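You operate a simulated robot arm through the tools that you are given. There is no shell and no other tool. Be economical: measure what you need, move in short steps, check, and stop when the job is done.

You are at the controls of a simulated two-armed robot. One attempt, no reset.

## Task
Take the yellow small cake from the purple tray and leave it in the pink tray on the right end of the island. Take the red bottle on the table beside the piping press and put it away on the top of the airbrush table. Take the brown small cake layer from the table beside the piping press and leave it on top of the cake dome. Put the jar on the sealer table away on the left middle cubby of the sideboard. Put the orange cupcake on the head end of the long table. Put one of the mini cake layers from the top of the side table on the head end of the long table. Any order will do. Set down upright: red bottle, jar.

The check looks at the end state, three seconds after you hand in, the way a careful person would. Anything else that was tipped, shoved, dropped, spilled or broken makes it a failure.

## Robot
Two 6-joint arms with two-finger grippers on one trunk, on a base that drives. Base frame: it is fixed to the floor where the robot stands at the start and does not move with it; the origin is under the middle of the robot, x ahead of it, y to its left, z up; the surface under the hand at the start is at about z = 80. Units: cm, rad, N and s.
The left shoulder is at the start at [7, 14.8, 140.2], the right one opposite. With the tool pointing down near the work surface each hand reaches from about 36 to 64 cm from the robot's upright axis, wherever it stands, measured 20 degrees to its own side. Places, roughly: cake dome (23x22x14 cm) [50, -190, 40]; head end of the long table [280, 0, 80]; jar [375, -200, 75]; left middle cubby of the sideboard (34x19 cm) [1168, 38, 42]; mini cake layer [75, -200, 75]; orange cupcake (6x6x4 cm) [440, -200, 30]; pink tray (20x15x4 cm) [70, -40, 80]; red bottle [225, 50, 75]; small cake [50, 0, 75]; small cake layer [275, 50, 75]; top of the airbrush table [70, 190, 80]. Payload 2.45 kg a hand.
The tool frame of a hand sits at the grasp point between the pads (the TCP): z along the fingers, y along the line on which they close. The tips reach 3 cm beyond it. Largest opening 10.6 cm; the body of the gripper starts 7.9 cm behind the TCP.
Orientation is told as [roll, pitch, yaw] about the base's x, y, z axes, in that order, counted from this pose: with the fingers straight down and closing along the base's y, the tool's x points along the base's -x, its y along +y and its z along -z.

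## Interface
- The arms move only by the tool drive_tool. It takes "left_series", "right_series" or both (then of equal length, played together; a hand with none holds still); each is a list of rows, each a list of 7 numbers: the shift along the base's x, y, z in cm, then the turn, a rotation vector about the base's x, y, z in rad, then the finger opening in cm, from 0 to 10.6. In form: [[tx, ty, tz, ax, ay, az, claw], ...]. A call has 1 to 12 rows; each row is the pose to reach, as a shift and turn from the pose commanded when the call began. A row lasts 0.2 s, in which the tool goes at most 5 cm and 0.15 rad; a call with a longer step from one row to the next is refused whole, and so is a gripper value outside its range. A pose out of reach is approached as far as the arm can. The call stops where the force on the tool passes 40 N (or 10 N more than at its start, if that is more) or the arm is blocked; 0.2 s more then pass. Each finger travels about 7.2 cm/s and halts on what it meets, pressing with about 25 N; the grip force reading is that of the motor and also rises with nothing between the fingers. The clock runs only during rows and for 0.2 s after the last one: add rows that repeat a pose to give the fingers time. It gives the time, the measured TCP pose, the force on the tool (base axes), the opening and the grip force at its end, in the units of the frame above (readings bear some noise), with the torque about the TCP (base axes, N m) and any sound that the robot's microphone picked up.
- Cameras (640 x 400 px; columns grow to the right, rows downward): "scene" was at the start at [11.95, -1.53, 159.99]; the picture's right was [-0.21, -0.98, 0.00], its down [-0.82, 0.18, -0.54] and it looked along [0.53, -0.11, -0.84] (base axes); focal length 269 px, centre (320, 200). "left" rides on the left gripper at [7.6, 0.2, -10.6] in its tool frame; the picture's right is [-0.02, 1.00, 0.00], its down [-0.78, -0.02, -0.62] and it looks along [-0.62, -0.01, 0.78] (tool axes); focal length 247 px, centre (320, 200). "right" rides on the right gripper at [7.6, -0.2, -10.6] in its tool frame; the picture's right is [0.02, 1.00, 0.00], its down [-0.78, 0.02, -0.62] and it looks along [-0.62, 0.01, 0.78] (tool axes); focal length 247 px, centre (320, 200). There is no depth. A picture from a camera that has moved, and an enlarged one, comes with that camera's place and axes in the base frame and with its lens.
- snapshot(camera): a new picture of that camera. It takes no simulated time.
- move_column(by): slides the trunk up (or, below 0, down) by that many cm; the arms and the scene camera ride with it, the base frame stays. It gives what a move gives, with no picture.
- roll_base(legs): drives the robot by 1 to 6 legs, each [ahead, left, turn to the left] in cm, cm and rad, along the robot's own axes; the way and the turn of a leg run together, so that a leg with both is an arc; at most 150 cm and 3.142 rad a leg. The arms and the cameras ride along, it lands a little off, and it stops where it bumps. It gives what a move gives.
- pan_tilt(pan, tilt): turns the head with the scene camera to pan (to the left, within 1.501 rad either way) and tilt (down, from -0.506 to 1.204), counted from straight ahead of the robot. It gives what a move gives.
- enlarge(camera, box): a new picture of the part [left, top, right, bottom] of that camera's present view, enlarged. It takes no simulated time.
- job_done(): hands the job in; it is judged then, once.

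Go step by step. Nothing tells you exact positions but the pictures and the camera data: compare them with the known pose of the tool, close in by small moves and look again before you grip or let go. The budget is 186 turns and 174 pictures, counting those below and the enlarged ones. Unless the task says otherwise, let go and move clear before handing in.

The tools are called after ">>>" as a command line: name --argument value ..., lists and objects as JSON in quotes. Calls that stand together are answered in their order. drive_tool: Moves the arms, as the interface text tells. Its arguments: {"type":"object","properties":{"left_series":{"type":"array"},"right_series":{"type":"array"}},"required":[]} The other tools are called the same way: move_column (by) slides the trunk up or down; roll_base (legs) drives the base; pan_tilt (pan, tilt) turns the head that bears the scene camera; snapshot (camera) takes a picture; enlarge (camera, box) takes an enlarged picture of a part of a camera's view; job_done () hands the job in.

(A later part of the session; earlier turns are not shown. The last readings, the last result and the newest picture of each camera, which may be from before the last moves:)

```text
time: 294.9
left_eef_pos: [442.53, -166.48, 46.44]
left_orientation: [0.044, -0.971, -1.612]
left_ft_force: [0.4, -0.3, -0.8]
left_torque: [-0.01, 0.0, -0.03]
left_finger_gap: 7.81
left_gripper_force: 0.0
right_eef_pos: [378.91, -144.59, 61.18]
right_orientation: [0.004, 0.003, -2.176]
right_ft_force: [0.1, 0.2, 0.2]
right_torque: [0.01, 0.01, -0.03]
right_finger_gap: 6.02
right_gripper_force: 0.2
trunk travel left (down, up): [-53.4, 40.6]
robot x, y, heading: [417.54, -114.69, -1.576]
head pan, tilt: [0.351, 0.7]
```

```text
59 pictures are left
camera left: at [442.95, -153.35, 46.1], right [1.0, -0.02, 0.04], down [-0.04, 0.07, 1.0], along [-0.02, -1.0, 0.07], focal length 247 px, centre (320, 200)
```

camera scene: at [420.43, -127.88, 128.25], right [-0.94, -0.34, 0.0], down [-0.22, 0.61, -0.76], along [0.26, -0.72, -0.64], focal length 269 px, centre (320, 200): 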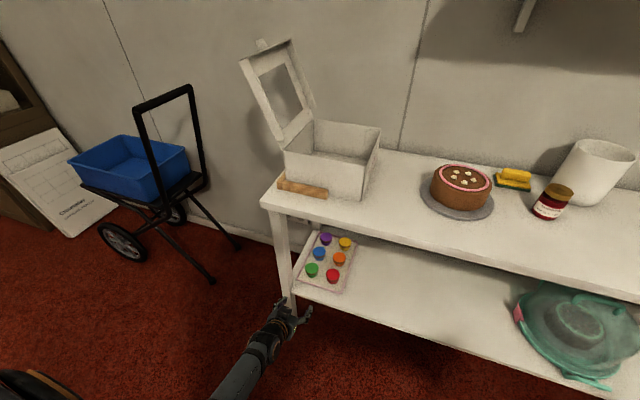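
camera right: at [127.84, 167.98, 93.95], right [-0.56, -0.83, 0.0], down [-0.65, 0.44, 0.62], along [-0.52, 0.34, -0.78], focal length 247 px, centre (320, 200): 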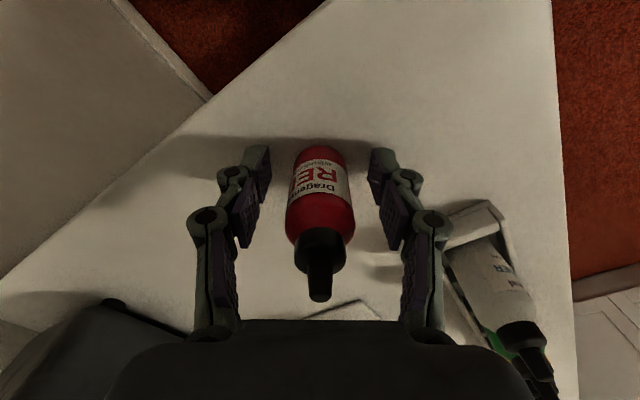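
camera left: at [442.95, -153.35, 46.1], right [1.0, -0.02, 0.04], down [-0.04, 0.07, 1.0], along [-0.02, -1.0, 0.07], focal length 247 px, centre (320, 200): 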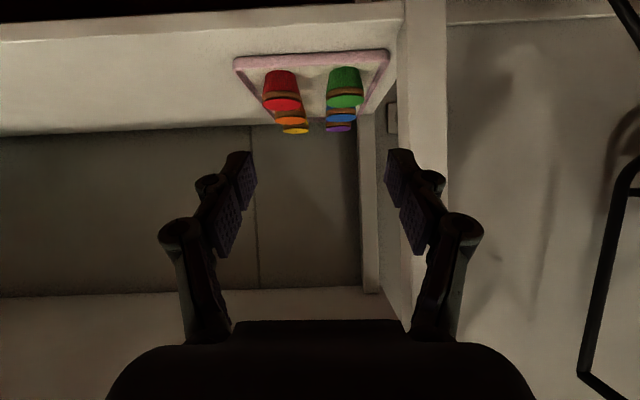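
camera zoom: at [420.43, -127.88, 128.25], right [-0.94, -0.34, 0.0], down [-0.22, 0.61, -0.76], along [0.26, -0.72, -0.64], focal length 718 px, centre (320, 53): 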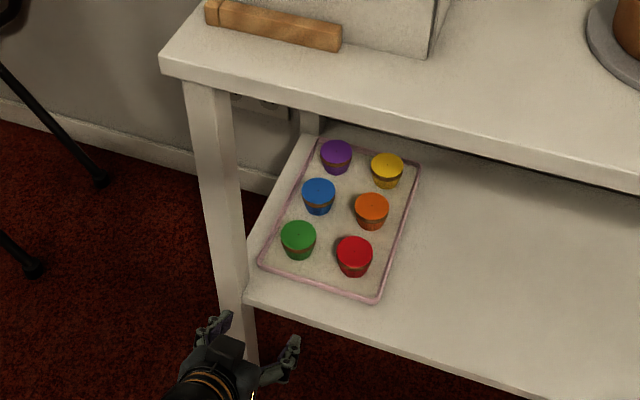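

The orange cupcake is the middle one of the red-side column at about [437.5, -199], top ≈34.7. I'll steepen the hand to ~50° below horizontal, extend it, and line up.

>>> drive_tool --left_series '[[0, 0, 0, 0.13, 0, 0, 7.8], [0, -2, 0, 0.27, 0, 0, 7.8], [0, -5, 0, 0.27, 0, 0, 7.8], [0, -8, 0, 0.27, 0, 0, 7.8], [0, -8, 0, 0.27, 0, 0, 7.8]]'

>>> roll_base --legs '[[0, -5, 0]]'

>>> snapshot --camera "left"

```text
time: 296.1
left_eef_pos: [442.79, -174.49, 46.51]
left_orientation: [0.03, -0.701, -1.603]
left_ft_force: [-0.3, 0.4, 0.6]
left_torque: [-0.01, -0.01, 0.01]
left_finger_gap: 7.8
left_gripper_force: 0.1
right_eef_pos: [378.79, -144.68, 61.26]
right_orientation: [0.005, 0.0, -2.177]
right_ft_force: [0.4, -0.5, -0.3]
right_torque: [0.02, -0.02, 0.0]
right_finger_gap: 6.0
right_gripper_force: 0.0
trunk travel left (down, up): [-53.4, 40.6]
robot x, y, heading: [417.43, -114.64, -1.576]
head pan, tilt: [0.351, 0.7]
```

```text
time: 297.0
left_eef_pos: [437.5, -174.43, 46.56]
left_orientation: [0.031, -0.699, -1.606]
left_ft_force: [-0.6, -0.2, -0.3]
left_torque: [0.02, -0.01, 0.04]
left_finger_gap: 7.8
left_gripper_force: 0.0
right_eef_pos: [373.62, -144.6, 61.03]
right_orientation: [0.005, 0.0, -2.177]
right_ft_force: [-0.7, -0.2, -0.4]
right_torque: [0.0, -0.02, 0.01]
right_finger_gap: 6.02
right_gripper_force: 0.0
trunk travel left (down, up): [-53.4, 40.6]
robot x, y, heading: [412.51, -114.82, -1.576]
head pan, tilt: [0.351, 0.7]
```

```text
58 pictures are left
camera left: at [437.86, -161.73, 49.78], right [1.0, -0.03, 0.04], down [-0.04, -0.2, 0.98], along [-0.02, -0.98, -0.2], focal length 247 px, centre (320, 200)
```

left: 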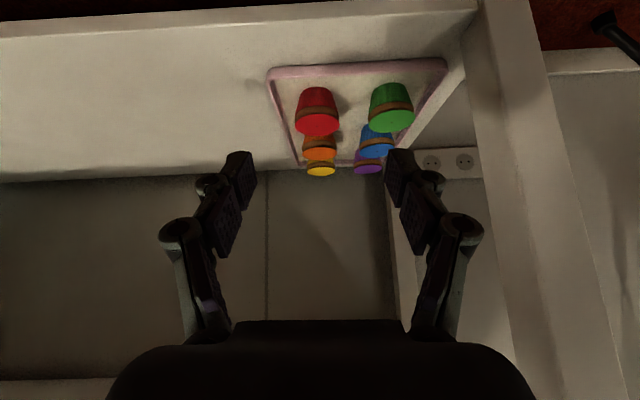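

Estimates agree: orange at [437.3, -199, top 34.4]. I'll lower to pass above the red one and move in.

>>> move_column --by -7.5

>>> roll_base --legs '[[13, 0, 0]]'

>>> snapshot --camera "left"

>>> enlarge --camera "scene" --box '[200, 180, 440, 360]'

```text
time: 298.1
left_eef_pos: [437.61, -174.42, 39.08]
left_orientation: [0.029, -0.701, -1.603]
left_ft_force: [0.7, 0.0, 0.0]
left_torque: [0.0, -0.01, -0.02]
left_finger_gap: 7.78
left_gripper_force: 0.0
right_eef_pos: [373.8, -144.63, 53.64]
right_orientation: [0.004, -0.001, -2.178]
right_ft_force: [0.7, 0.0, 0.4]
right_torque: [0.02, 0.01, -0.01]
right_finger_gap: 6.01
right_gripper_force: 0.0
trunk travel left (down, up): [-45.9, 48.0]
robot x, y, heading: [412.14, -115.0, -1.574]
head pan, tilt: [0.351, 0.7]
```

```text
time: 299.4
left_eef_pos: [437.55, -187.2, 39.02]
left_orientation: [0.03, -0.697, -1.601]
left_ft_force: [0.5, -1.1, -0.3]
left_torque: [-0.02, 0.0, 0.01]
left_finger_gap: 7.81
left_gripper_force: 0.0
right_eef_pos: [373.74, -157.38, 53.52]
right_orientation: [0.004, 0.002, -2.176]
right_ft_force: [0.3, -0.7, -0.4]
right_torque: [0.02, -0.01, 0.02]
right_finger_gap: 6.0
right_gripper_force: 0.1
trunk travel left (down, up): [-45.9, 48.0]
robot x, y, heading: [412.15, -127.25, -1.578]
head pan, tilt: [0.351, 0.7]
```

```text
57 pictures are left
camera left: at [437.93, -174.43, 42.17], right [1.0, -0.03, 0.04], down [-0.04, -0.2, 0.98], along [-0.02, -0.98, -0.2], focal length 247 px, centre (320, 200)
```

left: 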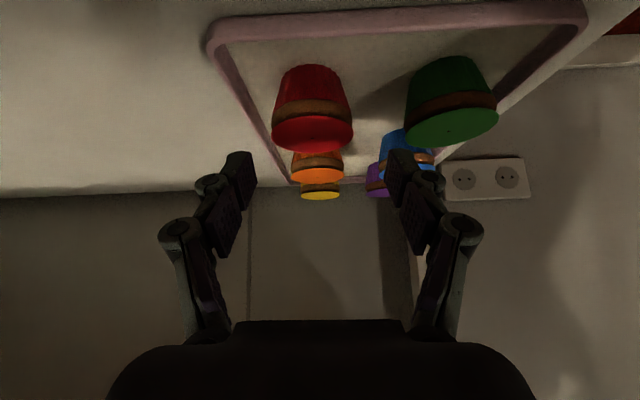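

```text
2.22 times, centred on (320, 270) of scene
camera zoom: at [415.32, -140.71, 120.73], right [-0.94, -0.34, 0.0], down [-0.22, 0.61, -0.76], along [0.26, -0.72, -0.65], focal length 599 px, centre (320, 44)
```

zoom: 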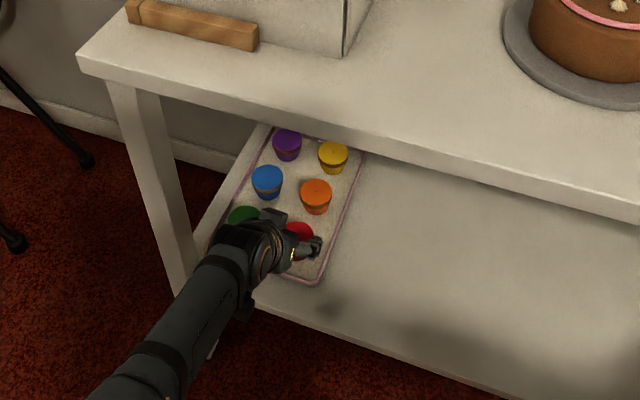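

Clear so far. Forward to above the orange one.

>>> roll_base --legs '[[11, 0, 0]]'

>>> snapshot --camera "left"

>>> enlarge --camera "scene" --box '[200, 180, 440, 360]'

```text
time: 300.6
left_eef_pos: [437.84, -198.08, 38.95]
left_orientation: [0.03, -0.698, -1.6]
left_ft_force: [0.0, -0.3, -0.7]
left_torque: [0.02, -0.02, -0.03]
left_finger_gap: 7.79
left_gripper_force: 0.1
right_eef_pos: [373.73, -168.32, 53.56]
right_orientation: [0.003, 0.001, -2.173]
right_ft_force: [1.1, 0.8, 0.1]
right_torque: [0.02, 0.02, 0.0]
right_finger_gap: 6.01
right_gripper_force: 0.0
trunk travel left (down, up): [-45.9, 48.0]
robot x, y, heading: [411.98, -138.61, -1.568]
head pan, tilt: [0.351, 0.7]
```

```text
55 pictures are left
camera left: at [438.04, -185.25, 42.17], right [1.0, -0.03, 0.04], down [-0.04, -0.2, 0.98], along [-0.02, -0.98, -0.2], focal length 247 px, centre (320, 200)
```

left: 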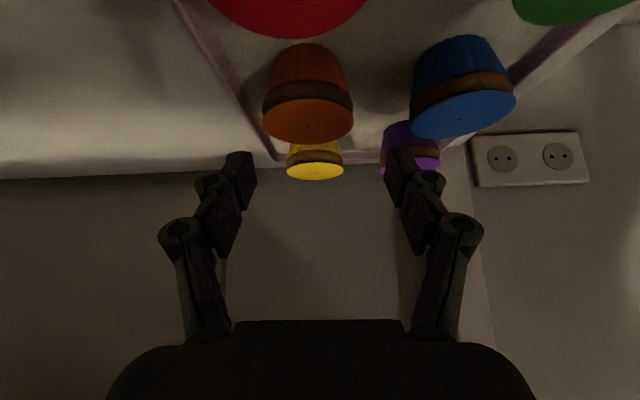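

```text
2.22 times, centred on (320, 270) of scene
camera zoom: at [415.33, -151.61, 120.73], right [-0.94, -0.34, 0.0], down [-0.22, 0.61, -0.76], along [0.26, -0.72, -0.65], focal length 599 px, centre (320, 44)
```

zoom: 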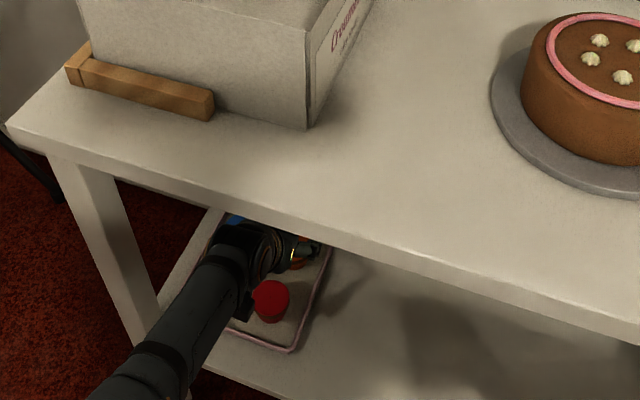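

>>> roll_base --legs '[[0.2, -0.6, 0]]'

>>> move_column --by -3.8

>>> snapshot --camera "left"

```text
time: 301.3
left_eef_pos: [437.2, -198.15, 39.01]
left_orientation: [0.031, -0.701, -1.599]
left_ft_force: [0.1, 0.3, -0.4]
left_torque: [0.02, 0.02, 0.01]
left_finger_gap: 7.81
left_gripper_force: 0.1
right_eef_pos: [373.13, -168.57, 53.58]
right_orientation: [0.007, 0.003, -2.173]
right_ft_force: [0.1, 1.0, -0.3]
right_torque: [-0.01, 0.0, -0.02]
right_finger_gap: 6.01
right_gripper_force: 0.1
trunk travel left (down, up): [-45.9, 48.0]
robot x, y, heading: [411.66, -138.34, -1.575]
head pan, tilt: [0.351, 0.7]
```

```text
time: 302.1
left_eef_pos: [437.16, -198.22, 35.16]
left_orientation: [0.029, -0.701, -1.598]
left_ft_force: [-0.8, -0.7, 0.1]
left_torque: [0.0, 0.0, -0.02]
left_finger_gap: 7.8
left_gripper_force: 0.1
right_eef_pos: [373.08, -168.56, 49.89]
right_orientation: [0.005, 0.001, -2.173]
right_ft_force: [0.1, 0.2, -0.4]
right_torque: [0.03, 0.03, -0.06]
right_finger_gap: 6.0
right_gripper_force: 0.0
trunk travel left (down, up): [-42.2, 51.8]
robot x, y, heading: [411.67, -138.61, -1.571]
head pan, tilt: [0.351, 0.7]
```

```text
53 pictures are left
camera left: at [437.46, -185.4, 38.44], right [1.0, -0.02, 0.04], down [-0.04, -0.2, 0.98], along [-0.02, -0.98, -0.2], focal length 247 px, centre (320, 200)
```

left: 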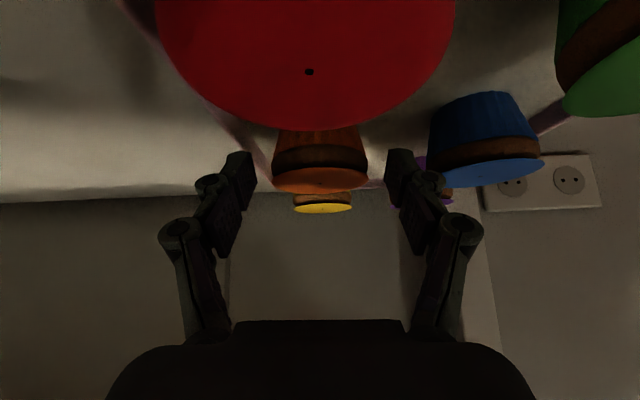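

>>> move_column --by -0.6

>>> drive_tool --left_series '[[0, 0, 0, 0, 0, 0, 6.5], [0, 0, 0, 0, 0, 0, 5.2], [0, 0, 0, 0, 0, 0, 4.4], [0, 0, 0, 0, 0, 0, 4.4]]'

>>> snapshot --camera "left"

```text
time: 302.7
left_eef_pos: [437.2, -198.17, 34.67]
left_orientation: [0.03, -0.701, -1.599]
left_ft_force: [0.7, -0.1, 0.3]
left_torque: [-0.02, 0.0, 0.0]
left_finger_gap: 7.8
left_gripper_force: 0.1
right_eef_pos: [373.17, -168.46, 49.21]
right_orientation: [0.007, 0.003, -2.172]
right_ft_force: [-0.2, -0.3, 0.6]
right_torque: [0.0, -0.02, -0.02]
right_finger_gap: 6.03
right_gripper_force: 0.0
trunk travel left (down, up): [-41.6, 52.4]
robot x, y, heading: [411.47, -138.38, -1.574]
head pan, tilt: [0.351, 0.7]
```

```text
time: 303.7
left_eef_pos: [437.25, -198.19, 34.6]
left_orientation: [0.032, -0.701, -1.599]
left_ft_force: [0.5, 0.6, 0.5]
left_torque: [-0.04, -0.02, 0.03]
left_finger_gap: 5.39
left_gripper_force: 25.0
right_eef_pos: [373.18, -168.56, 49.14]
right_orientation: [0.005, 0.001, -2.173]
right_ft_force: [-0.3, 0.8, -0.6]
right_torque: [-0.01, 0.0, 0.02]
right_finger_gap: 6.0
right_gripper_force: 0.0
trunk travel left (down, up): [-41.6, 52.4]
robot x, y, heading: [411.81, -139.11, -1.574]
head pan, tilt: [0.351, 0.7]
```

```text
52 pictures are left
camera left: at [437.45, -185.4, 37.84], right [1.0, -0.03, 0.04], down [-0.04, -0.2, 0.98], along [-0.02, -0.98, -0.2], focal length 247 px, centre (320, 200)
```

left: 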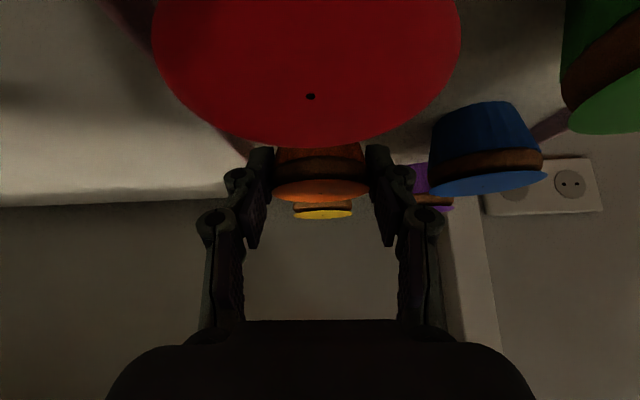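

Gripped. Lifting just enough to clear the red one, then backing out.

>>> move_column --by 5.5

>>> snapshot --camera "left"

```text
time: 304.6
left_eef_pos: [437.18, -198.16, 40.04]
left_orientation: [0.029, -0.698, -1.599]
left_ft_force: [1.0, -0.4, -0.7]
left_torque: [0.03, -0.02, -0.02]
left_finger_gap: 5.39
left_gripper_force: 25.3
right_eef_pos: [373.16, -168.63, 54.72]
right_orientation: [0.001, 0.002, -2.173]
right_ft_force: [0.9, -0.2, 0.2]
right_torque: [0.0, -0.01, -0.01]
right_finger_gap: 6.01
right_gripper_force: 0.0
trunk travel left (down, up): [-47.0, 47.0]
robot x, y, heading: [411.38, -138.28, -1.572]
head pan, tilt: [0.351, 0.7]
```

```text
51 pictures are left
camera left: at [437.45, -185.41, 43.31], right [1.0, -0.03, 0.04], down [-0.04, -0.2, 0.98], along [-0.02, -0.98, -0.2], focal length 247 px, centre (320, 200)
```

left: 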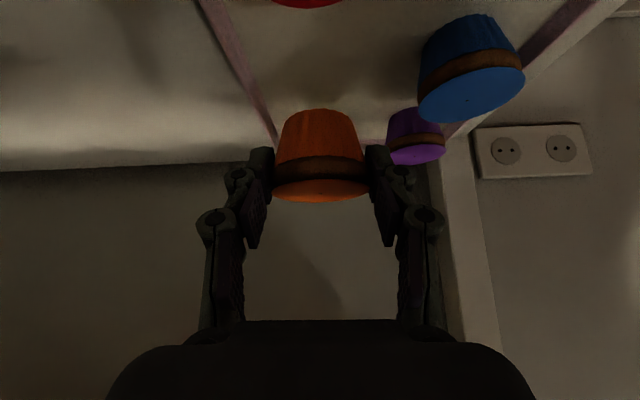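

>>> move_column --by 1.5

>>> roll_base --legs '[[-26, 0, 0]]'

>>> snapshot --camera "left"

>>> enlarge --camera "scene" --box '[200, 140, 440, 320]'

```text
time: 305.3
left_eef_pos: [437.16, -198.09, 41.7]
left_orientation: [0.029, -0.699, -1.599]
left_ft_force: [-0.1, 0.4, 0.5]
left_torque: [-0.01, -0.06, 0.01]
left_finger_gap: 5.39
left_gripper_force: 24.7
right_eef_pos: [373.27, -168.56, 56.23]
right_orientation: [0.004, 0.003, -2.172]
right_ft_force: [-0.1, -0.2, -0.1]
right_torque: [0.0, 0.0, 0.02]
right_finger_gap: 6.01
right_gripper_force: 0.1
trunk travel left (down, up): [-48.6, 45.4]
robot x, y, heading: [411.69, -138.46, -1.572]
head pan, tilt: [0.351, 0.7]
```

```text
time: 307.2
left_eef_pos: [437.15, -171.62, 41.74]
left_orientation: [0.029, -0.7, -1.603]
left_ft_force: [-0.4, 0.2, -0.7]
left_torque: [0.0, 0.0, 0.02]
left_finger_gap: 5.38
left_gripper_force: 24.7
right_eef_pos: [373.16, -141.82, 56.2]
right_orientation: [0.004, 0.001, -2.176]
right_ft_force: [0.0, 0.5, 0.6]
right_torque: [-0.03, 0.0, -0.01]
right_finger_gap: 5.99
right_gripper_force: 0.0
trunk travel left (down, up): [-48.6, 45.4]
robot x, y, heading: [411.71, -111.79, -1.577]
head pan, tilt: [0.351, 0.7]
```

```text
50 pictures are left
camera left: at [437.38, -158.88, 44.87], right [1.0, -0.03, 0.04], down [-0.04, -0.2, 0.98], along [-0.02, -0.98, -0.2], focal length 247 px, centre (320, 200)
```

left: 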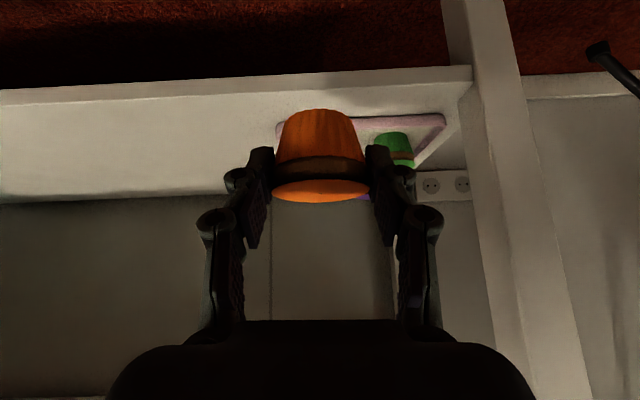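

```text
2.22 times, centred on (320, 230) of scene
camera zoom: at [414.78, -124.99, 123.36], right [-0.94, -0.34, 0.0], down [-0.22, 0.61, -0.77], along [0.26, -0.72, -0.64], focal length 599 px, centre (320, 133)
```

zoom: 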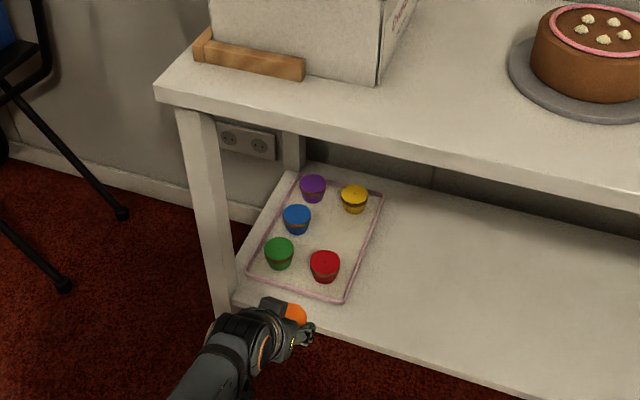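

The cupcake is out and the others are undisturbed. I'll raise the trunk, turn and drive back along the aisle to the head of the long table.

>>> move_column --by 40

>>> move_column --by 5

>>> roll_base --legs '[[0, 0, -1.565], [135, 3, 0]]'

```text
time: 311.0
left_eef_pos: [437.1, -171.67, 81.57]
left_orientation: [0.029, -0.699, -1.602]
left_ft_force: [-0.5, -1.1, -0.6]
left_torque: [0.02, 0.01, -0.02]
left_finger_gap: 5.39
left_gripper_force: 24.8
right_eef_pos: [373.15, -141.8, 96.23]
right_orientation: [0.005, 0.001, -2.176]
right_ft_force: [-0.5, -0.7, 0.2]
right_torque: [0.01, 0.01, 0.0]
right_finger_gap: 5.98
right_gripper_force: 0.1
trunk travel left (down, up): [-88.6, 5.4]
robot x, y, heading: [412.12, -112.06, -1.572]
head pan, tilt: [0.351, 0.7]
```

```text
time: 311.9
left_eef_pos: [437.05, -171.71, 86.68]
left_orientation: [0.028, -0.7, -1.603]
left_ft_force: [-0.4, -0.5, -0.8]
left_torque: [0.0, -0.04, 0.02]
left_finger_gap: 5.38
left_gripper_force: 25.0
right_eef_pos: [373.15, -141.78, 101.1]
right_orientation: [0.004, 0.001, -2.177]
right_ft_force: [0.1, 0.2, 0.7]
right_torque: [0.03, 0.02, -0.04]
right_finger_gap: 5.99
right_gripper_force: 0.0
trunk travel left (down, up): [-93.6, 0.4]
robot x, y, heading: [412.13, -111.79, -1.576]
head pan, tilt: [0.351, 0.7]
```

```text
time: 322.3
left_eef_pos: [220.42, -148.25, 86.66]
left_orientation: [0.031, -0.7, -3.124]
left_ft_force: [0.0, 0.1, -1.4]
left_torque: [-0.02, 0.0, -0.01]
left_finger_gap: 5.36
left_gripper_force: 25.1
right_eef_pos: [247.0, -82.99, 101.2]
right_orientation: [0.006, 0.001, 2.584]
right_ft_force: [-0.4, 0.1, 0.0]
right_torque: [0.06, -0.02, -0.01]
right_finger_gap: 5.99
right_gripper_force: 0.0
trunk travel left (down, up): [-93.6, 0.4]
robot x, y, heading: [278.91, -120.01, -3.095]
head pan, tilt: [0.351, 0.7]
```

>>> roll_base --legs '[[0, 0, -0.047], [147, 0, 0], [0, 0, -1.571], [0, 0, -1.571]]'

>>> pan_tilt --pan 0.3 --tilt 0.8

```text
time: 337.9
left_eef_pos: [189.53, -95.8, 86.57]
left_orientation: [0.029, -0.699, -0.091]
left_ft_force: [0.1, -0.4, -0.7]
left_torque: [-0.02, 0.01, 0.02]
left_finger_gap: 5.35
left_gripper_force: 24.7
right_eef_pos: [156.02, -157.7, 101.32]
right_orientation: [0.003, 0.003, -0.667]
right_ft_force: [0.3, 0.1, -0.9]
right_torque: [0.01, -0.02, -0.01]
right_finger_gap: 5.99
right_gripper_force: 0.0
trunk travel left (down, up): [-93.6, 0.4]
robot x, y, heading: [128.28, -117.22, -0.065]
head pan, tilt: [0.351, 0.7]
```

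```text
time: 338.6
left_eef_pos: [189.56, -95.73, 86.49]
left_orientation: [0.03, -0.7, -0.093]
left_ft_force: [0.0, -0.3, -1.5]
left_torque: [0.03, 0.01, 0.02]
left_finger_gap: 5.36
left_gripper_force: 25.0
right_eef_pos: [155.98, -157.81, 101.2]
right_orientation: [0.002, 0.002, -0.666]
right_ft_force: [0.2, 0.6, 0.1]
right_torque: [-0.02, -0.03, -0.02]
right_finger_gap: 5.99
right_gripper_force: 0.1
trunk travel left (down, up): [-93.6, 0.4]
robot x, y, heading: [128.62, -117.46, -0.063]
head pan, tilt: [0.3, 0.799]
```

>>> roll_base --legs '[[0, 0, 0.063], [12, 51, 0]]'

>>> snapshot --camera "scene"

>>> snapshot --camera "left"

```text
time: 342.0
left_eef_pos: [200.41, -42.58, 86.61]
left_orientation: [0.033, -0.699, -0.032]
left_ft_force: [0.8, 0.1, 0.2]
left_torque: [0.01, 0.03, 0.0]
left_finger_gap: 5.35
left_gripper_force: 24.7
right_eef_pos: [170.59, -106.53, 101.22]
right_orientation: [0.006, 0.001, -0.603]
right_ft_force: [-0.1, 0.2, -0.9]
right_torque: [-0.01, 0.03, 0.02]
right_finger_gap: 6.0
right_gripper_force: 0.1
trunk travel left (down, up): [-93.6, 0.4]
robot x, y, heading: [141.08, -67.91, -0.008]
head pan, tilt: [0.3, 0.799]
```

```text
48 pictures are left
camera scene: at [153.64, -65.65, 167.53], right [0.29, -0.96, 0.0], down [-0.69, -0.21, -0.7], along [0.67, 0.2, -0.72], focal length 269 px, centre (320, 200)
```

scene: 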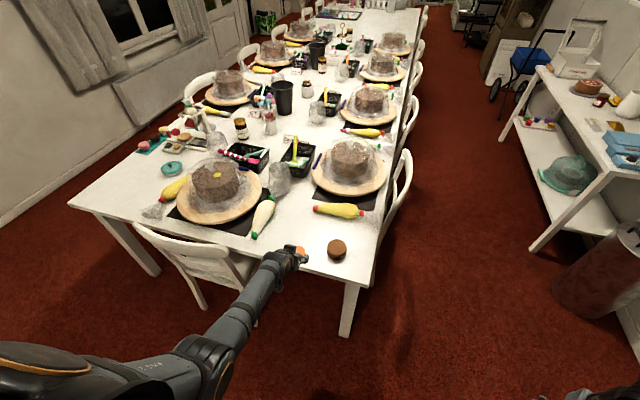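

```text
47 pictures are left
camera left: at [187.85, -42.27, 89.87], right [0.03, 1.0, 0.04], down [0.2, -0.04, 0.98], along [0.98, -0.02, -0.2], focal length 247 px, centre (320, 200)
```

left: 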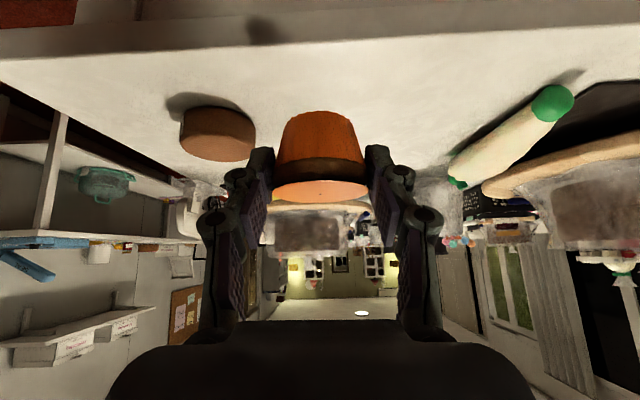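

>>> roll_base --legs '[[12, 1.2, 0]]'

>>> move_column --by -5

>>> snapshot --camera "left"

>>> enlarge --camera "scene" --box '[200, 170, 420, 330]'

```text
time: 343.2
left_eef_pos: [212.46, -41.17, 86.63]
left_orientation: [0.03, -0.703, -0.031]
left_ft_force: [0.3, -0.2, -1.0]
left_torque: [0.0, 0.0, 0.02]
left_finger_gap: 5.37
left_gripper_force: 25.0
right_eef_pos: [182.81, -105.22, 101.33]
right_orientation: [0.005, -0.001, -0.604]
right_ft_force: [-0.9, -0.5, 0.4]
right_torque: [-0.01, -0.05, 0.03]
right_finger_gap: 6.02
right_gripper_force: 0.1
trunk travel left (down, up): [-93.6, 0.4]
robot x, y, heading: [153.11, -66.66, 0.001]
head pan, tilt: [0.3, 0.799]
```

```text
time: 344.2
left_eef_pos: [212.65, -41.14, 81.54]
left_orientation: [0.031, -0.698, -0.03]
left_ft_force: [0.2, 0.5, 0.1]
left_torque: [0.0, 0.0, 0.0]
left_finger_gap: 5.38
left_gripper_force: 24.8
right_eef_pos: [182.99, -105.16, 96.27]
right_orientation: [0.002, 0.003, -0.603]
right_ft_force: [-1.0, -0.4, -0.6]
right_torque: [-0.01, -0.01, -0.03]
right_finger_gap: 5.98
right_gripper_force: 0.1
trunk travel left (down, up): [-88.6, 5.4]
robot x, y, heading: [152.79, -66.44, -0.007]
head pan, tilt: [0.3, 0.799]
```

```text
46 pictures are left
camera left: at [200.03, -40.87, 84.79], right [0.03, 1.0, 0.04], down [0.2, -0.04, 0.98], along [0.98, -0.02, -0.2], focal length 247 px, centre (320, 200)
```

left: 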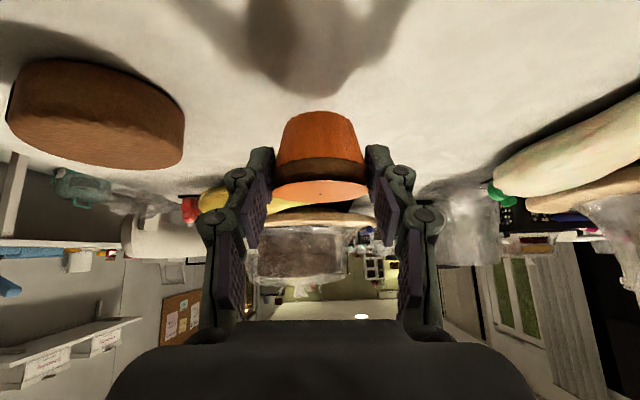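

```text
2.50 times, centred on (310, 250) of scene
camera zoom: at [165.92, -64.19, 162.52], right [0.29, -0.96, 0.0], down [-0.69, -0.21, -0.7], along [0.67, 0.2, -0.72], focal length 674 px, centre (345, 75)
```

zoom: 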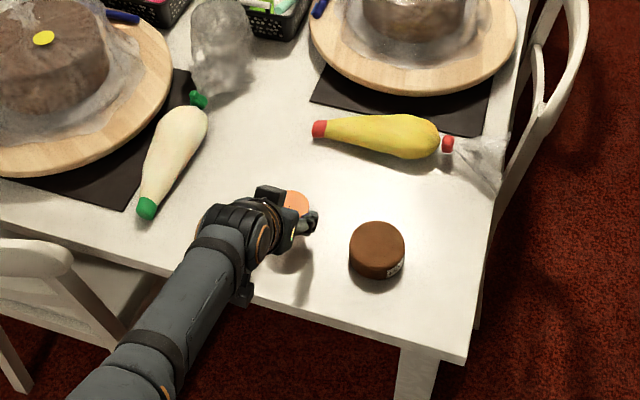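

Clear of everything. I'll lower in small steps until it touches.

>>> move_column --by -1.2

>>> move_column --by -0.5

>>> move_column --by -0.4

```text
time: 344.8
left_eef_pos: [212.64, -41.12, 80.44]
left_orientation: [0.031, -0.698, -0.03]
left_ft_force: [0.1, 0.6, -1.1]
left_torque: [0.01, 0.01, 0.01]
left_finger_gap: 5.37
left_gripper_force: 24.7
right_eef_pos: [182.99, -105.22, 95.05]
right_orientation: [0.003, 0.001, -0.605]
right_ft_force: [0.7, -0.2, -0.5]
right_torque: [-0.02, -0.01, -0.02]
right_finger_gap: 6.01
right_gripper_force: 0.0
trunk travel left (down, up): [-87.4, 6.6]
robot x, y, heading: [152.78, -66.86, -0.001]
head pan, tilt: [0.3, 0.799]
```

```text
time: 345.3
left_eef_pos: [212.66, -41.17, 79.8]
left_orientation: [0.028, -0.699, -0.029]
left_ft_force: [-0.2, -0.9, -0.4]
left_torque: [0.01, 0.02, 0.01]
left_finger_gap: 5.34
left_gripper_force: 24.8
right_eef_pos: [182.94, -105.21, 94.54]
right_orientation: [0.003, 0.001, -0.604]
right_ft_force: [0.1, -0.2, 0.5]
right_torque: [0.0, -0.03, -0.03]
right_finger_gap: 6.0
right_gripper_force: 0.1
trunk travel left (down, up): [-86.8, 7.1]
robot x, y, heading: [153.36, -66.57, -0.001]
head pan, tilt: [0.3, 0.799]
```

```text
time: 345.8
left_eef_pos: [212.69, -41.3, 79.5]
left_orientation: [0.029, -0.699, -0.031]
left_ft_force: [-0.3, 0.0, -1.0]
left_torque: [0.01, 0.0, 0.0]
left_finger_gap: 5.36
left_gripper_force: 25.1
right_eef_pos: [182.92, -105.13, 94.18]
right_orientation: [0.004, 0.001, -0.603]
right_ft_force: [0.0, -0.3, -0.4]
right_torque: [0.02, 0.02, -0.01]
right_finger_gap: 6.01
right_gripper_force: 0.1
trunk travel left (down, up): [-86.4, 7.5]
robot x, y, heading: [153.14, -66.38, -0.004]
head pan, tilt: [0.3, 0.799]
```

>>> move_column --by -0.4

>>> move_column --by -0.3

>>> move_column --by -0.3

>>> snapshot --camera "left"

```text
time: 346.4
left_eef_pos: [212.69, -41.25, 79.09]
left_orientation: [0.029, -0.698, -0.03]
left_ft_force: [0.2, 0.6, 2.7]
left_torque: [-0.08, -0.06, 0.02]
left_finger_gap: 5.35
left_gripper_force: 25.3
right_eef_pos: [182.94, -105.26, 93.72]
right_orientation: [0.005, 0.005, -0.604]
right_ft_force: [-0.7, -0.4, -0.2]
right_torque: [0.02, 0.0, 0.0]
right_finger_gap: 5.97
right_gripper_force: 0.1
trunk travel left (down, up): [-86.0, 7.9]
robot x, y, heading: [153.57, -66.63, -0.001]
head pan, tilt: [0.3, 0.799]
```

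```text
time: 346.9
left_eef_pos: [212.76, -41.24, 79.12]
left_orientation: [0.033, -0.705, -0.029]
left_ft_force: [-2.0, 2.1, 16.1]
left_torque: [-0.13, -0.04, 0.01]
left_finger_gap: 5.36
left_gripper_force: 25.7
right_eef_pos: [182.64, -105.17, 93.54]
right_orientation: [0.005, -0.001, -0.604]
right_ft_force: [0.4, 1.4, -0.1]
right_torque: [0.03, 0.01, 0.01]
right_finger_gap: 6.01
right_gripper_force: 0.3
trunk travel left (down, up): [-85.8, 8.2]
robot x, y, heading: [153.28, -66.17, -0.004]
head pan, tilt: [0.3, 0.799]
```

```text
time: 347.4
left_eef_pos: [212.69, -41.12, 78.79]
left_orientation: [0.032, -0.706, -0.034]
left_ft_force: [2.0, 4.8, 21.0]
left_torque: [0.03, -0.41, 0.05]
left_finger_gap: 5.42
left_gripper_force: 24.7
right_eef_pos: [182.76, -105.19, 93.2]
right_orientation: [0.004, -0.001, -0.603]
right_ft_force: [0.1, -0.1, 0.6]
right_torque: [0.01, 0.01, 0.01]
right_finger_gap: 5.96
right_gripper_force: 0.2
trunk travel left (down, up): [-85.4, 8.5]
robot x, y, heading: [153.25, -66.41, -0.004]
head pan, tilt: [0.3, 0.799]
```

```text
44 pictures are left
camera left: at [200.01, -40.89, 81.95], right [0.03, 1.0, 0.04], down [0.19, -0.04, 0.98], along [0.98, -0.02, -0.19], focal length 247 px, centre (320, 200)
```

left: 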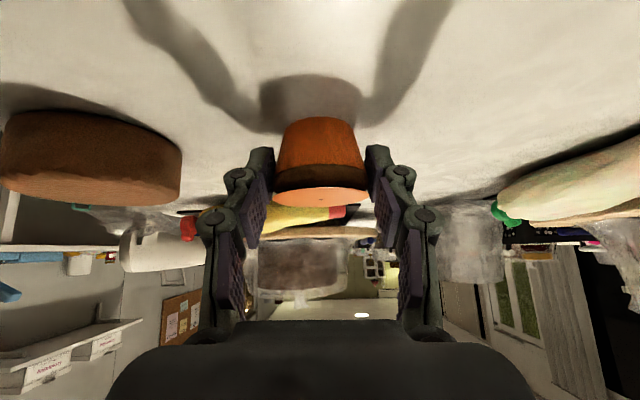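

It's on the table. Unloading, opening and backing out.

>>> move_column --by 0.4

>>> drive_tool --left_series '[[0, 0, 0, 0, 0, 0, 5.8], [0, 0, 0, 0, 0, 0, 6.4], [0, 0, 0, 0, 0, 0, 7.2], [0, 0, 0, 0, 0, 0, 8], [0, 0, 0, 0, 0, 0, 8]]'

>>> roll_base --legs '[[-20, 0, 0]]'

>>> enlarge --camera "scene" --box '[220, 140, 420, 290]'

```text
time: 347.9
left_eef_pos: [212.44, -41.23, 78.83]
left_orientation: [0.029, -0.695, -0.03]
left_ft_force: [2.5, -0.3, 8.9]
left_torque: [0.0, -0.39, 0.05]
left_finger_gap: 5.33
left_gripper_force: 24.5
right_eef_pos: [182.92, -105.22, 93.48]
right_orientation: [0.005, 0.0, -0.604]
right_ft_force: [-0.6, -0.5, 0.4]
right_torque: [0.0, -0.01, 0.03]
right_finger_gap: 6.01
right_gripper_force: 0.0
trunk travel left (down, up): [-85.8, 8.1]
robot x, y, heading: [153.21, -66.8, -0.007]
head pan, tilt: [0.3, 0.799]
```

```text
time: 349.1
left_eef_pos: [212.66, -41.21, 78.87]
left_orientation: [0.029, -0.699, -0.029]
left_ft_force: [-0.4, -0.1, -0.7]
left_torque: [0.0, -0.03, -0.03]
left_finger_gap: 8.02
left_gripper_force: 0.0
right_eef_pos: [182.85, -105.23, 93.51]
right_orientation: [0.004, 0.003, -0.603]
right_ft_force: [-0.1, 0.5, 0.1]
right_torque: [0.01, -0.01, 0.0]
right_finger_gap: 6.0
right_gripper_force: 0.1
trunk travel left (down, up): [-85.8, 8.1]
robot x, y, heading: [153.25, -66.77, 0.0]
head pan, tilt: [0.3, 0.799]
```

```text
time: 350.7
left_eef_pos: [192.89, -40.9, 78.81]
left_orientation: [0.03, -0.698, -0.026]
left_ft_force: [0.9, -0.3, -0.3]
left_torque: [0.0, 0.05, 0.01]
left_finger_gap: 8.01
left_gripper_force: 0.1
right_eef_pos: [163.49, -105.09, 93.4]
right_orientation: [0.002, 0.003, -0.6]
right_ft_force: [-0.5, -0.3, -0.2]
right_torque: [-0.02, 0.0, 0.02]
right_finger_gap: 5.98
right_gripper_force: 0.0
trunk travel left (down, up): [-85.8, 8.1]
robot x, y, heading: [133.35, -66.76, 0.0]
head pan, tilt: [0.3, 0.799]
```

```text
2.67 times, centred on (320, 215) of scene
camera zoom: at [146.43, -64.16, 159.8], right [0.3, -0.96, 0.0], down [-0.69, -0.21, -0.7], along [0.66, 0.21, -0.72], focal length 718 px, centre (320, 160)
```

zoom: 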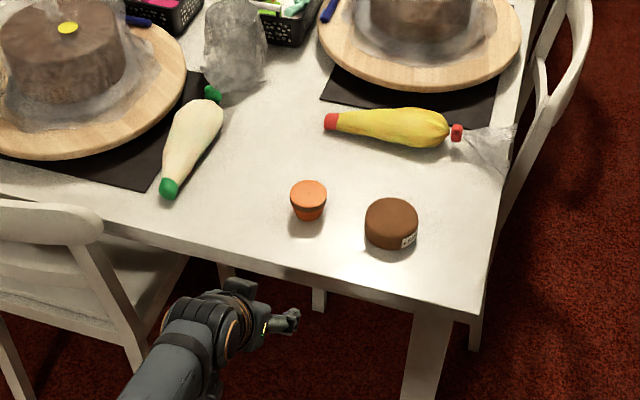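

Cupcake and mini layer are both on the head end. Last is the jar: I'll reset the left hand to the flatter tilt, retract it, and back down the aisle again.

>>> drive_tool --left_series '[[-2, 0, 0, 0, -0.13, 0, 8], [-4, 0, 0, 0, -0.27, 0, 8], [-6, 0, 0, 0, -0.27, 0, 8], [-8, 0, 0, 0, -0.27, 0, 8]]'

>>> move_column --by 8

>>> roll_base --legs '[[5, -52, 0], [0, 0, 1.571], [0, 0, 1.571]]'

```text
time: 351.7
left_eef_pos: [184.85, -41.0, 79.01]
left_orientation: [0.041, -0.972, -0.033]
left_ft_force: [0.5, 0.1, 0.6]
left_torque: [-0.01, 0.01, 0.01]
left_finger_gap: 8.04
left_gripper_force: 0.1
right_eef_pos: [163.3, -104.98, 93.61]
right_orientation: [0.004, 0.001, -0.599]
right_ft_force: [0.2, -1.2, 0.3]
right_torque: [-0.01, -0.01, 0.0]
right_finger_gap: 6.0
right_gripper_force: 0.1
trunk travel left (down, up): [-85.8, 8.1]
robot x, y, heading: [133.21, -66.53, -0.001]
head pan, tilt: [0.3, 0.799]
```

```text
time: 352.9
left_eef_pos: [184.89, -40.98, 86.98]
left_orientation: [0.041, -0.968, -0.036]
left_ft_force: [-0.7, 0.0, 0.3]
left_torque: [0.03, 0.01, 0.01]
left_finger_gap: 8.02
left_gripper_force: 0.1
right_eef_pos: [163.36, -104.98, 101.51]
right_orientation: [0.005, 0.003, -0.602]
right_ft_force: [-0.5, 0.5, 0.2]
right_torque: [0.0, 0.03, 0.03]
right_finger_gap: 5.99
right_gripper_force: 0.1
trunk travel left (down, up): [-93.8, 0.1]
robot x, y, heading: [133.14, -66.35, 0.0]
head pan, tilt: [0.3, 0.799]
```

```text
time: 363.7
left_eef_pos: [87.51, -146.08, 86.91]
left_orientation: [0.042, -0.969, 3.129]
left_ft_force: [0.4, 0.6, 0.5]
left_torque: [0.04, 0.01, 0.0]
left_finger_gap: 8.01
left_gripper_force: 0.0
right_eef_pos: [107.55, -81.52, 101.49]
right_orientation: [0.005, 0.0, 2.565]
right_ft_force: [0.8, 0.3, 1.2]
right_torque: [0.01, 0.02, 0.02]
right_finger_gap: 5.98
right_gripper_force: 0.0
trunk travel left (down, up): [-93.8, 0.1]
robot x, y, heading: [138.64, -119.13, -3.119]
head pan, tilt: [0.3, 0.799]
```

>>> roll_base --legs '[[0, 0, -0.023], [-110, 0, 0], [-107, -4, 0]]'

```text
time: 374.8
left_eef_pos: [305.49, -140.91, 86.9]
left_orientation: [0.041, -0.969, 3.121]
left_ft_force: [-0.7, -0.1, -0.6]
left_torque: [-0.02, -0.01, -0.03]
left_finger_gap: 7.99
left_gripper_force: 0.0
right_eef_pos: [326.13, -76.51, 101.51]
right_orientation: [0.003, 0.003, 2.557]
right_ft_force: [-0.4, -0.7, 1.0]
right_torque: [0.0, 0.0, -0.04]
right_finger_gap: 6.01
right_gripper_force: 0.1
trunk travel left (down, up): [-93.8, 0.1]
robot x, y, heading: [356.47, -114.66, -3.125]
head pan, tilt: [0.3, 0.799]
```

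>>> roll_base --legs '[[0, 0, 1.554]]'

>>> pan_tilt --pan 0.25 --tilt 0.7

>>> snapshot --camera "left"

>>> enlarge --camera "scene" --box '[200, 130, 440, 310]'

```text
time: 379.0
left_eef_pos: [381.73, -166.49, 86.87]
left_orientation: [0.041, -0.967, -1.613]
left_ft_force: [-1.1, 0.3, -0.7]
left_torque: [-0.04, -0.02, 0.02]
left_finger_gap: 7.97
left_gripper_force: 0.1
right_eef_pos: [317.88, -144.47, 101.57]
right_orientation: [0.004, 0.002, -2.179]
right_ft_force: [-0.5, 0.2, -0.1]
right_torque: [0.04, -0.02, 0.01]
right_finger_gap: 6.02
right_gripper_force: 0.1
trunk travel left (down, up): [-93.8, 0.1]
robot x, y, heading: [357.0, -114.45, -1.579]
head pan, tilt: [0.3, 0.799]
```

```text
time: 379.7
left_eef_pos: [381.79, -166.31, 86.95]
left_orientation: [0.043, -0.968, -1.613]
left_ft_force: [-0.2, 0.9, 0.1]
left_torque: [-0.02, 0.03, 0.0]
left_finger_gap: 8.0
left_gripper_force: 0.1
right_eef_pos: [317.83, -144.46, 101.46]
right_orientation: [0.003, 0.001, -2.181]
right_ft_force: [0.2, 0.0, 0.5]
right_torque: [0.01, 0.0, -0.01]
right_finger_gap: 6.0
right_gripper_force: 0.1
trunk travel left (down, up): [-93.8, 0.1]
robot x, y, heading: [356.79, -114.78, -1.579]
head pan, tilt: [0.25, 0.7]
```

```text
42 pictures are left
camera left: at [382.05, -153.25, 86.58], right [1.0, -0.02, 0.04], down [-0.04, 0.07, 1.0], along [-0.02, -1.0, 0.07], focal length 247 px, centre (320, 200)
```

left: 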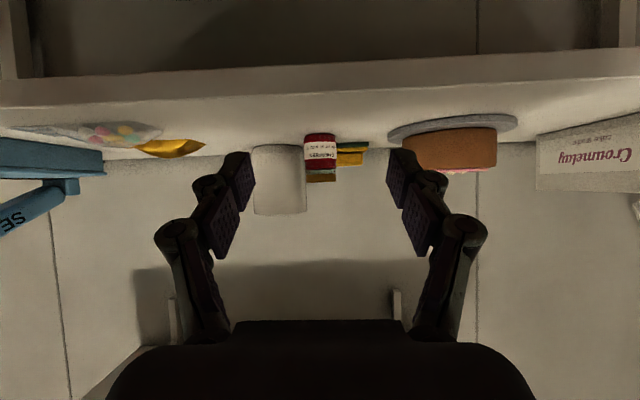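

```text
2.22 times, centred on (320, 220) of scene
camera zoom: at [358.77, -128.01, 168.65], right [-0.97, -0.24, 0.0], down [-0.15, 0.63, -0.76], along [0.18, -0.74, -0.64], focal length 599 px, centre (320, 156)
```

zoom: 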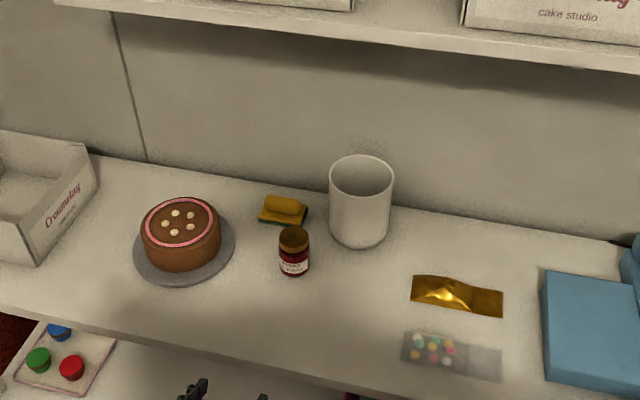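

Jar at about [381, -199.5], z 77.5–86.4, ~6 cm wide. I'll extend the left hand, lower a little, and approach in steps.

>>> drive_tool --left_series '[[0, -3, 0, 0, 0, 0, 9], [0, -6, 0, 0, 0, 0, 9], [0, -9, 0, 0, 0, 0, 9], [0, -11.5, 0, 0, 0, 0, 9], [0, -11.5, 0, 0, 0, 0, 9]]'

>>> move_column --by -4

>>> roll_base --legs '[[9, 0, 0]]'

>>> snapshot --camera "left"

```text
time: 380.9
left_eef_pos: [381.63, -177.91, 86.79]
left_orientation: [0.042, -0.969, -1.612]
left_ft_force: [0.0, -0.1, -0.4]
left_torque: [0.04, 0.02, -0.02]
left_finger_gap: 9.02
left_gripper_force: 0.0
left hand out of reach, approached as far as the arm can: row 4
right_eef_pos: [317.96, -144.4, 101.48]
right_orientation: [0.003, 0.001, -2.178]
right_ft_force: [-0.1, 0.0, -1.0]
right_torque: [-0.02, -0.02, -0.01]
right_finger_gap: 5.99
right_gripper_force: 0.0
trunk travel left (down, up): [-93.8, 0.1]
robot x, y, heading: [356.62, -114.57, -1.58]
head pan, tilt: [0.25, 0.7]
```

```text
time: 381.7
left_eef_pos: [381.57, -178.02, 82.86]
left_orientation: [0.041, -0.969, -1.614]
left_ft_force: [-0.4, 0.1, 0.3]
left_torque: [-0.02, 0.02, 0.01]
left_finger_gap: 8.99
left_gripper_force: 0.2
right_eef_pos: [318.01, -144.45, 97.58]
right_orientation: [0.005, 0.002, -2.179]
right_ft_force: [0.0, 0.0, 0.0]
right_torque: [-0.03, -0.02, 0.01]
right_finger_gap: 5.98
right_gripper_force: 0.1
trunk travel left (down, up): [-89.8, 4.1]
robot x, y, heading: [356.42, -115.11, -1.579]
head pan, tilt: [0.25, 0.7]
```

```text
time: 382.8
left_eef_pos: [381.74, -186.4, 83.09]
left_orientation: [0.041, -0.973, -1.611]
left_ft_force: [0.5, 0.5, 1.4]
left_torque: [0.02, -0.01, 0.0]
left_finger_gap: 9.04
left_gripper_force: 0.0
right_eef_pos: [317.95, -152.99, 97.76]
right_orientation: [0.007, 0.0, -2.176]
right_ft_force: [0.4, -0.3, 0.8]
right_torque: [-0.06, -0.03, 0.02]
right_finger_gap: 6.0
right_gripper_force: 0.2
trunk travel left (down, up): [-89.8, 4.1]
robot x, y, heading: [356.66, -123.37, -1.577]
head pan, tilt: [0.25, 0.7]
```

```text
40 pictures are left
camera left: at [382.02, -173.22, 82.69], right [1.0, -0.02, 0.04], down [-0.04, 0.07, 1.0], along [-0.02, -1.0, 0.07], focal length 247 px, centre (320, 200)
```

left: 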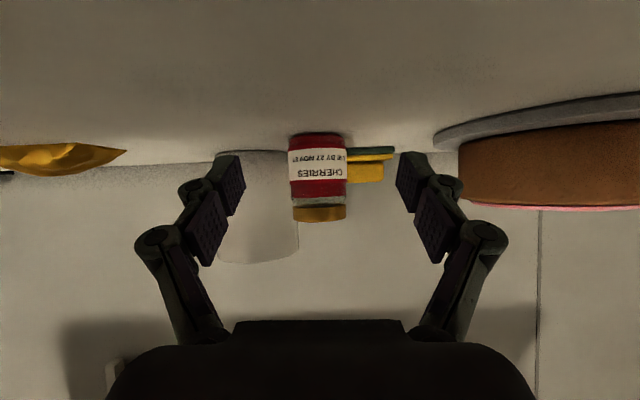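

>>> roll_base --legs '[[11.6, -0.3, 0]]'

>>> snapshot --camera "left"

>>> enlarge --camera "scene" --box '[200, 160, 440, 340]'

```text
time: 384.0
left_eef_pos: [381.24, -198.2, 82.92]
left_orientation: [0.042, -0.971, -1.613]
left_ft_force: [-0.6, -0.4, 0.3]
left_torque: [-0.01, 0.02, -0.03]
left_finger_gap: 9.0
left_gripper_force: 0.1
right_eef_pos: [317.6, -164.67, 97.59]
right_orientation: [0.007, 0.001, -2.178]
right_ft_force: [0.4, 0.1, -0.5]
right_torque: [-0.02, -0.02, 0.0]
right_finger_gap: 6.0
right_gripper_force: 0.0
trunk travel left (down, up): [-89.8, 4.1]
robot x, y, heading: [355.92, -135.03, -1.572]
head pan, tilt: [0.25, 0.7]
```

```text
39 pictures are left
camera left: at [381.57, -185.02, 82.61], right [1.0, -0.02, 0.04], down [-0.04, 0.07, 1.0], along [-0.02, -1.0, 0.07], focal length 247 px, centre (320, 200)
```

left: 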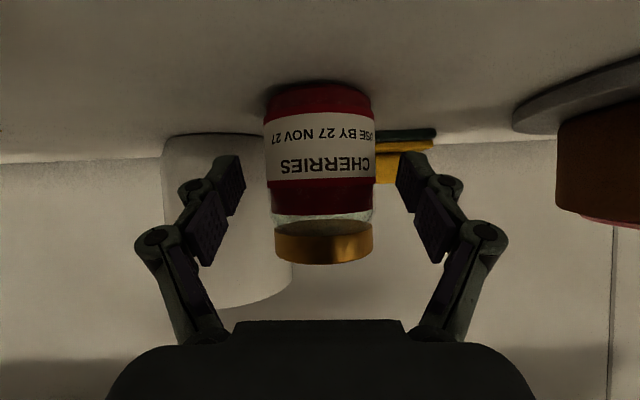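

```text
2.22 times, centred on (320, 250) of scene
camera zoom: at [358.36, -148.11, 164.68], right [-0.97, -0.24, 0.0], down [-0.15, 0.62, -0.77], along [0.18, -0.74, -0.64], focal length 599 px, centre (320, 89)
```

zoom: 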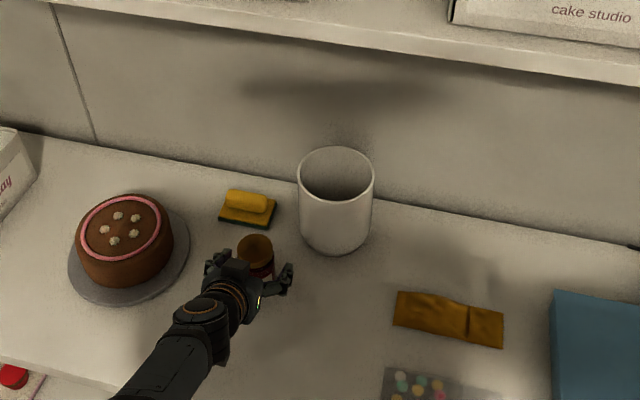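

The jar is centred between the pads. Gripping.

>>> drive_tool --left_series '[[0, 0, 0, 0, 0, 0, 7.6], [0, 0, 0, 0, 0, 0, 6.4], [0, 0, 0, 0, 0, 0, 5.2], [0, 0, 0, 0, 0, 0, 5.2]]'

>>> move_column --by 4

>>> snapshot --camera "left"

```text
time: 385.0
left_eef_pos: [381.21, -198.33, 82.8]
left_orientation: [0.041, -0.971, -1.612]
left_ft_force: [0.9, -1.9, 4.6]
left_torque: [-0.14, 0.14, 0.05]
left_finger_gap: 5.8
left_gripper_force: 25.0
right_eef_pos: [317.48, -164.76, 97.47]
right_orientation: [0.006, 0.002, -2.178]
right_ft_force: [-0.9, -0.8, 0.0]
right_torque: [-0.01, 0.02, 0.02]
right_finger_gap: 6.0
right_gripper_force: 0.1
trunk travel left (down, up): [-89.8, 4.1]
robot x, y, heading: [356.25, -135.05, -1.576]
head pan, tilt: [0.25, 0.7]
```

```text
time: 385.8
left_eef_pos: [381.23, -198.45, 86.82]
left_orientation: [0.043, -0.967, -1.613]
left_ft_force: [0.2, 0.3, -2.4]
left_torque: [0.05, 0.0, 0.01]
left_finger_gap: 5.82
left_gripper_force: 24.9
right_eef_pos: [317.47, -164.92, 101.5]
right_orientation: [0.003, 0.003, -2.179]
right_ft_force: [-0.6, -0.1, 0.3]
right_torque: [-0.01, 0.01, 0.0]
right_finger_gap: 5.96
right_gripper_force: 0.1
trunk travel left (down, up): [-93.8, 0.1]
robot x, y, heading: [355.99, -135.31, -1.576]
head pan, tilt: [0.25, 0.7]
```

```text
37 pictures are left
camera left: at [381.56, -185.2, 86.46], right [1.0, -0.02, 0.04], down [-0.04, 0.07, 1.0], along [-0.02, -1.0, 0.07], focal length 247 px, centre (320, 200)
```

left: 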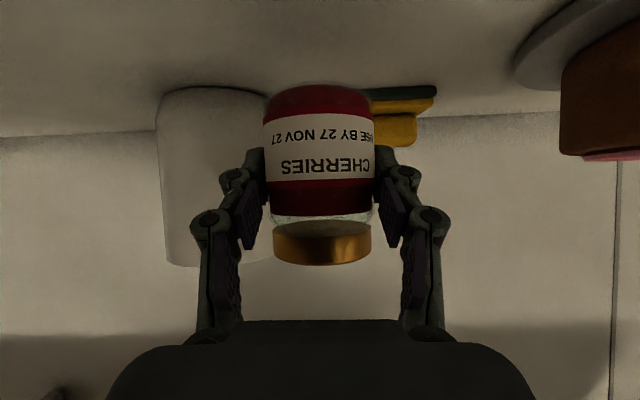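

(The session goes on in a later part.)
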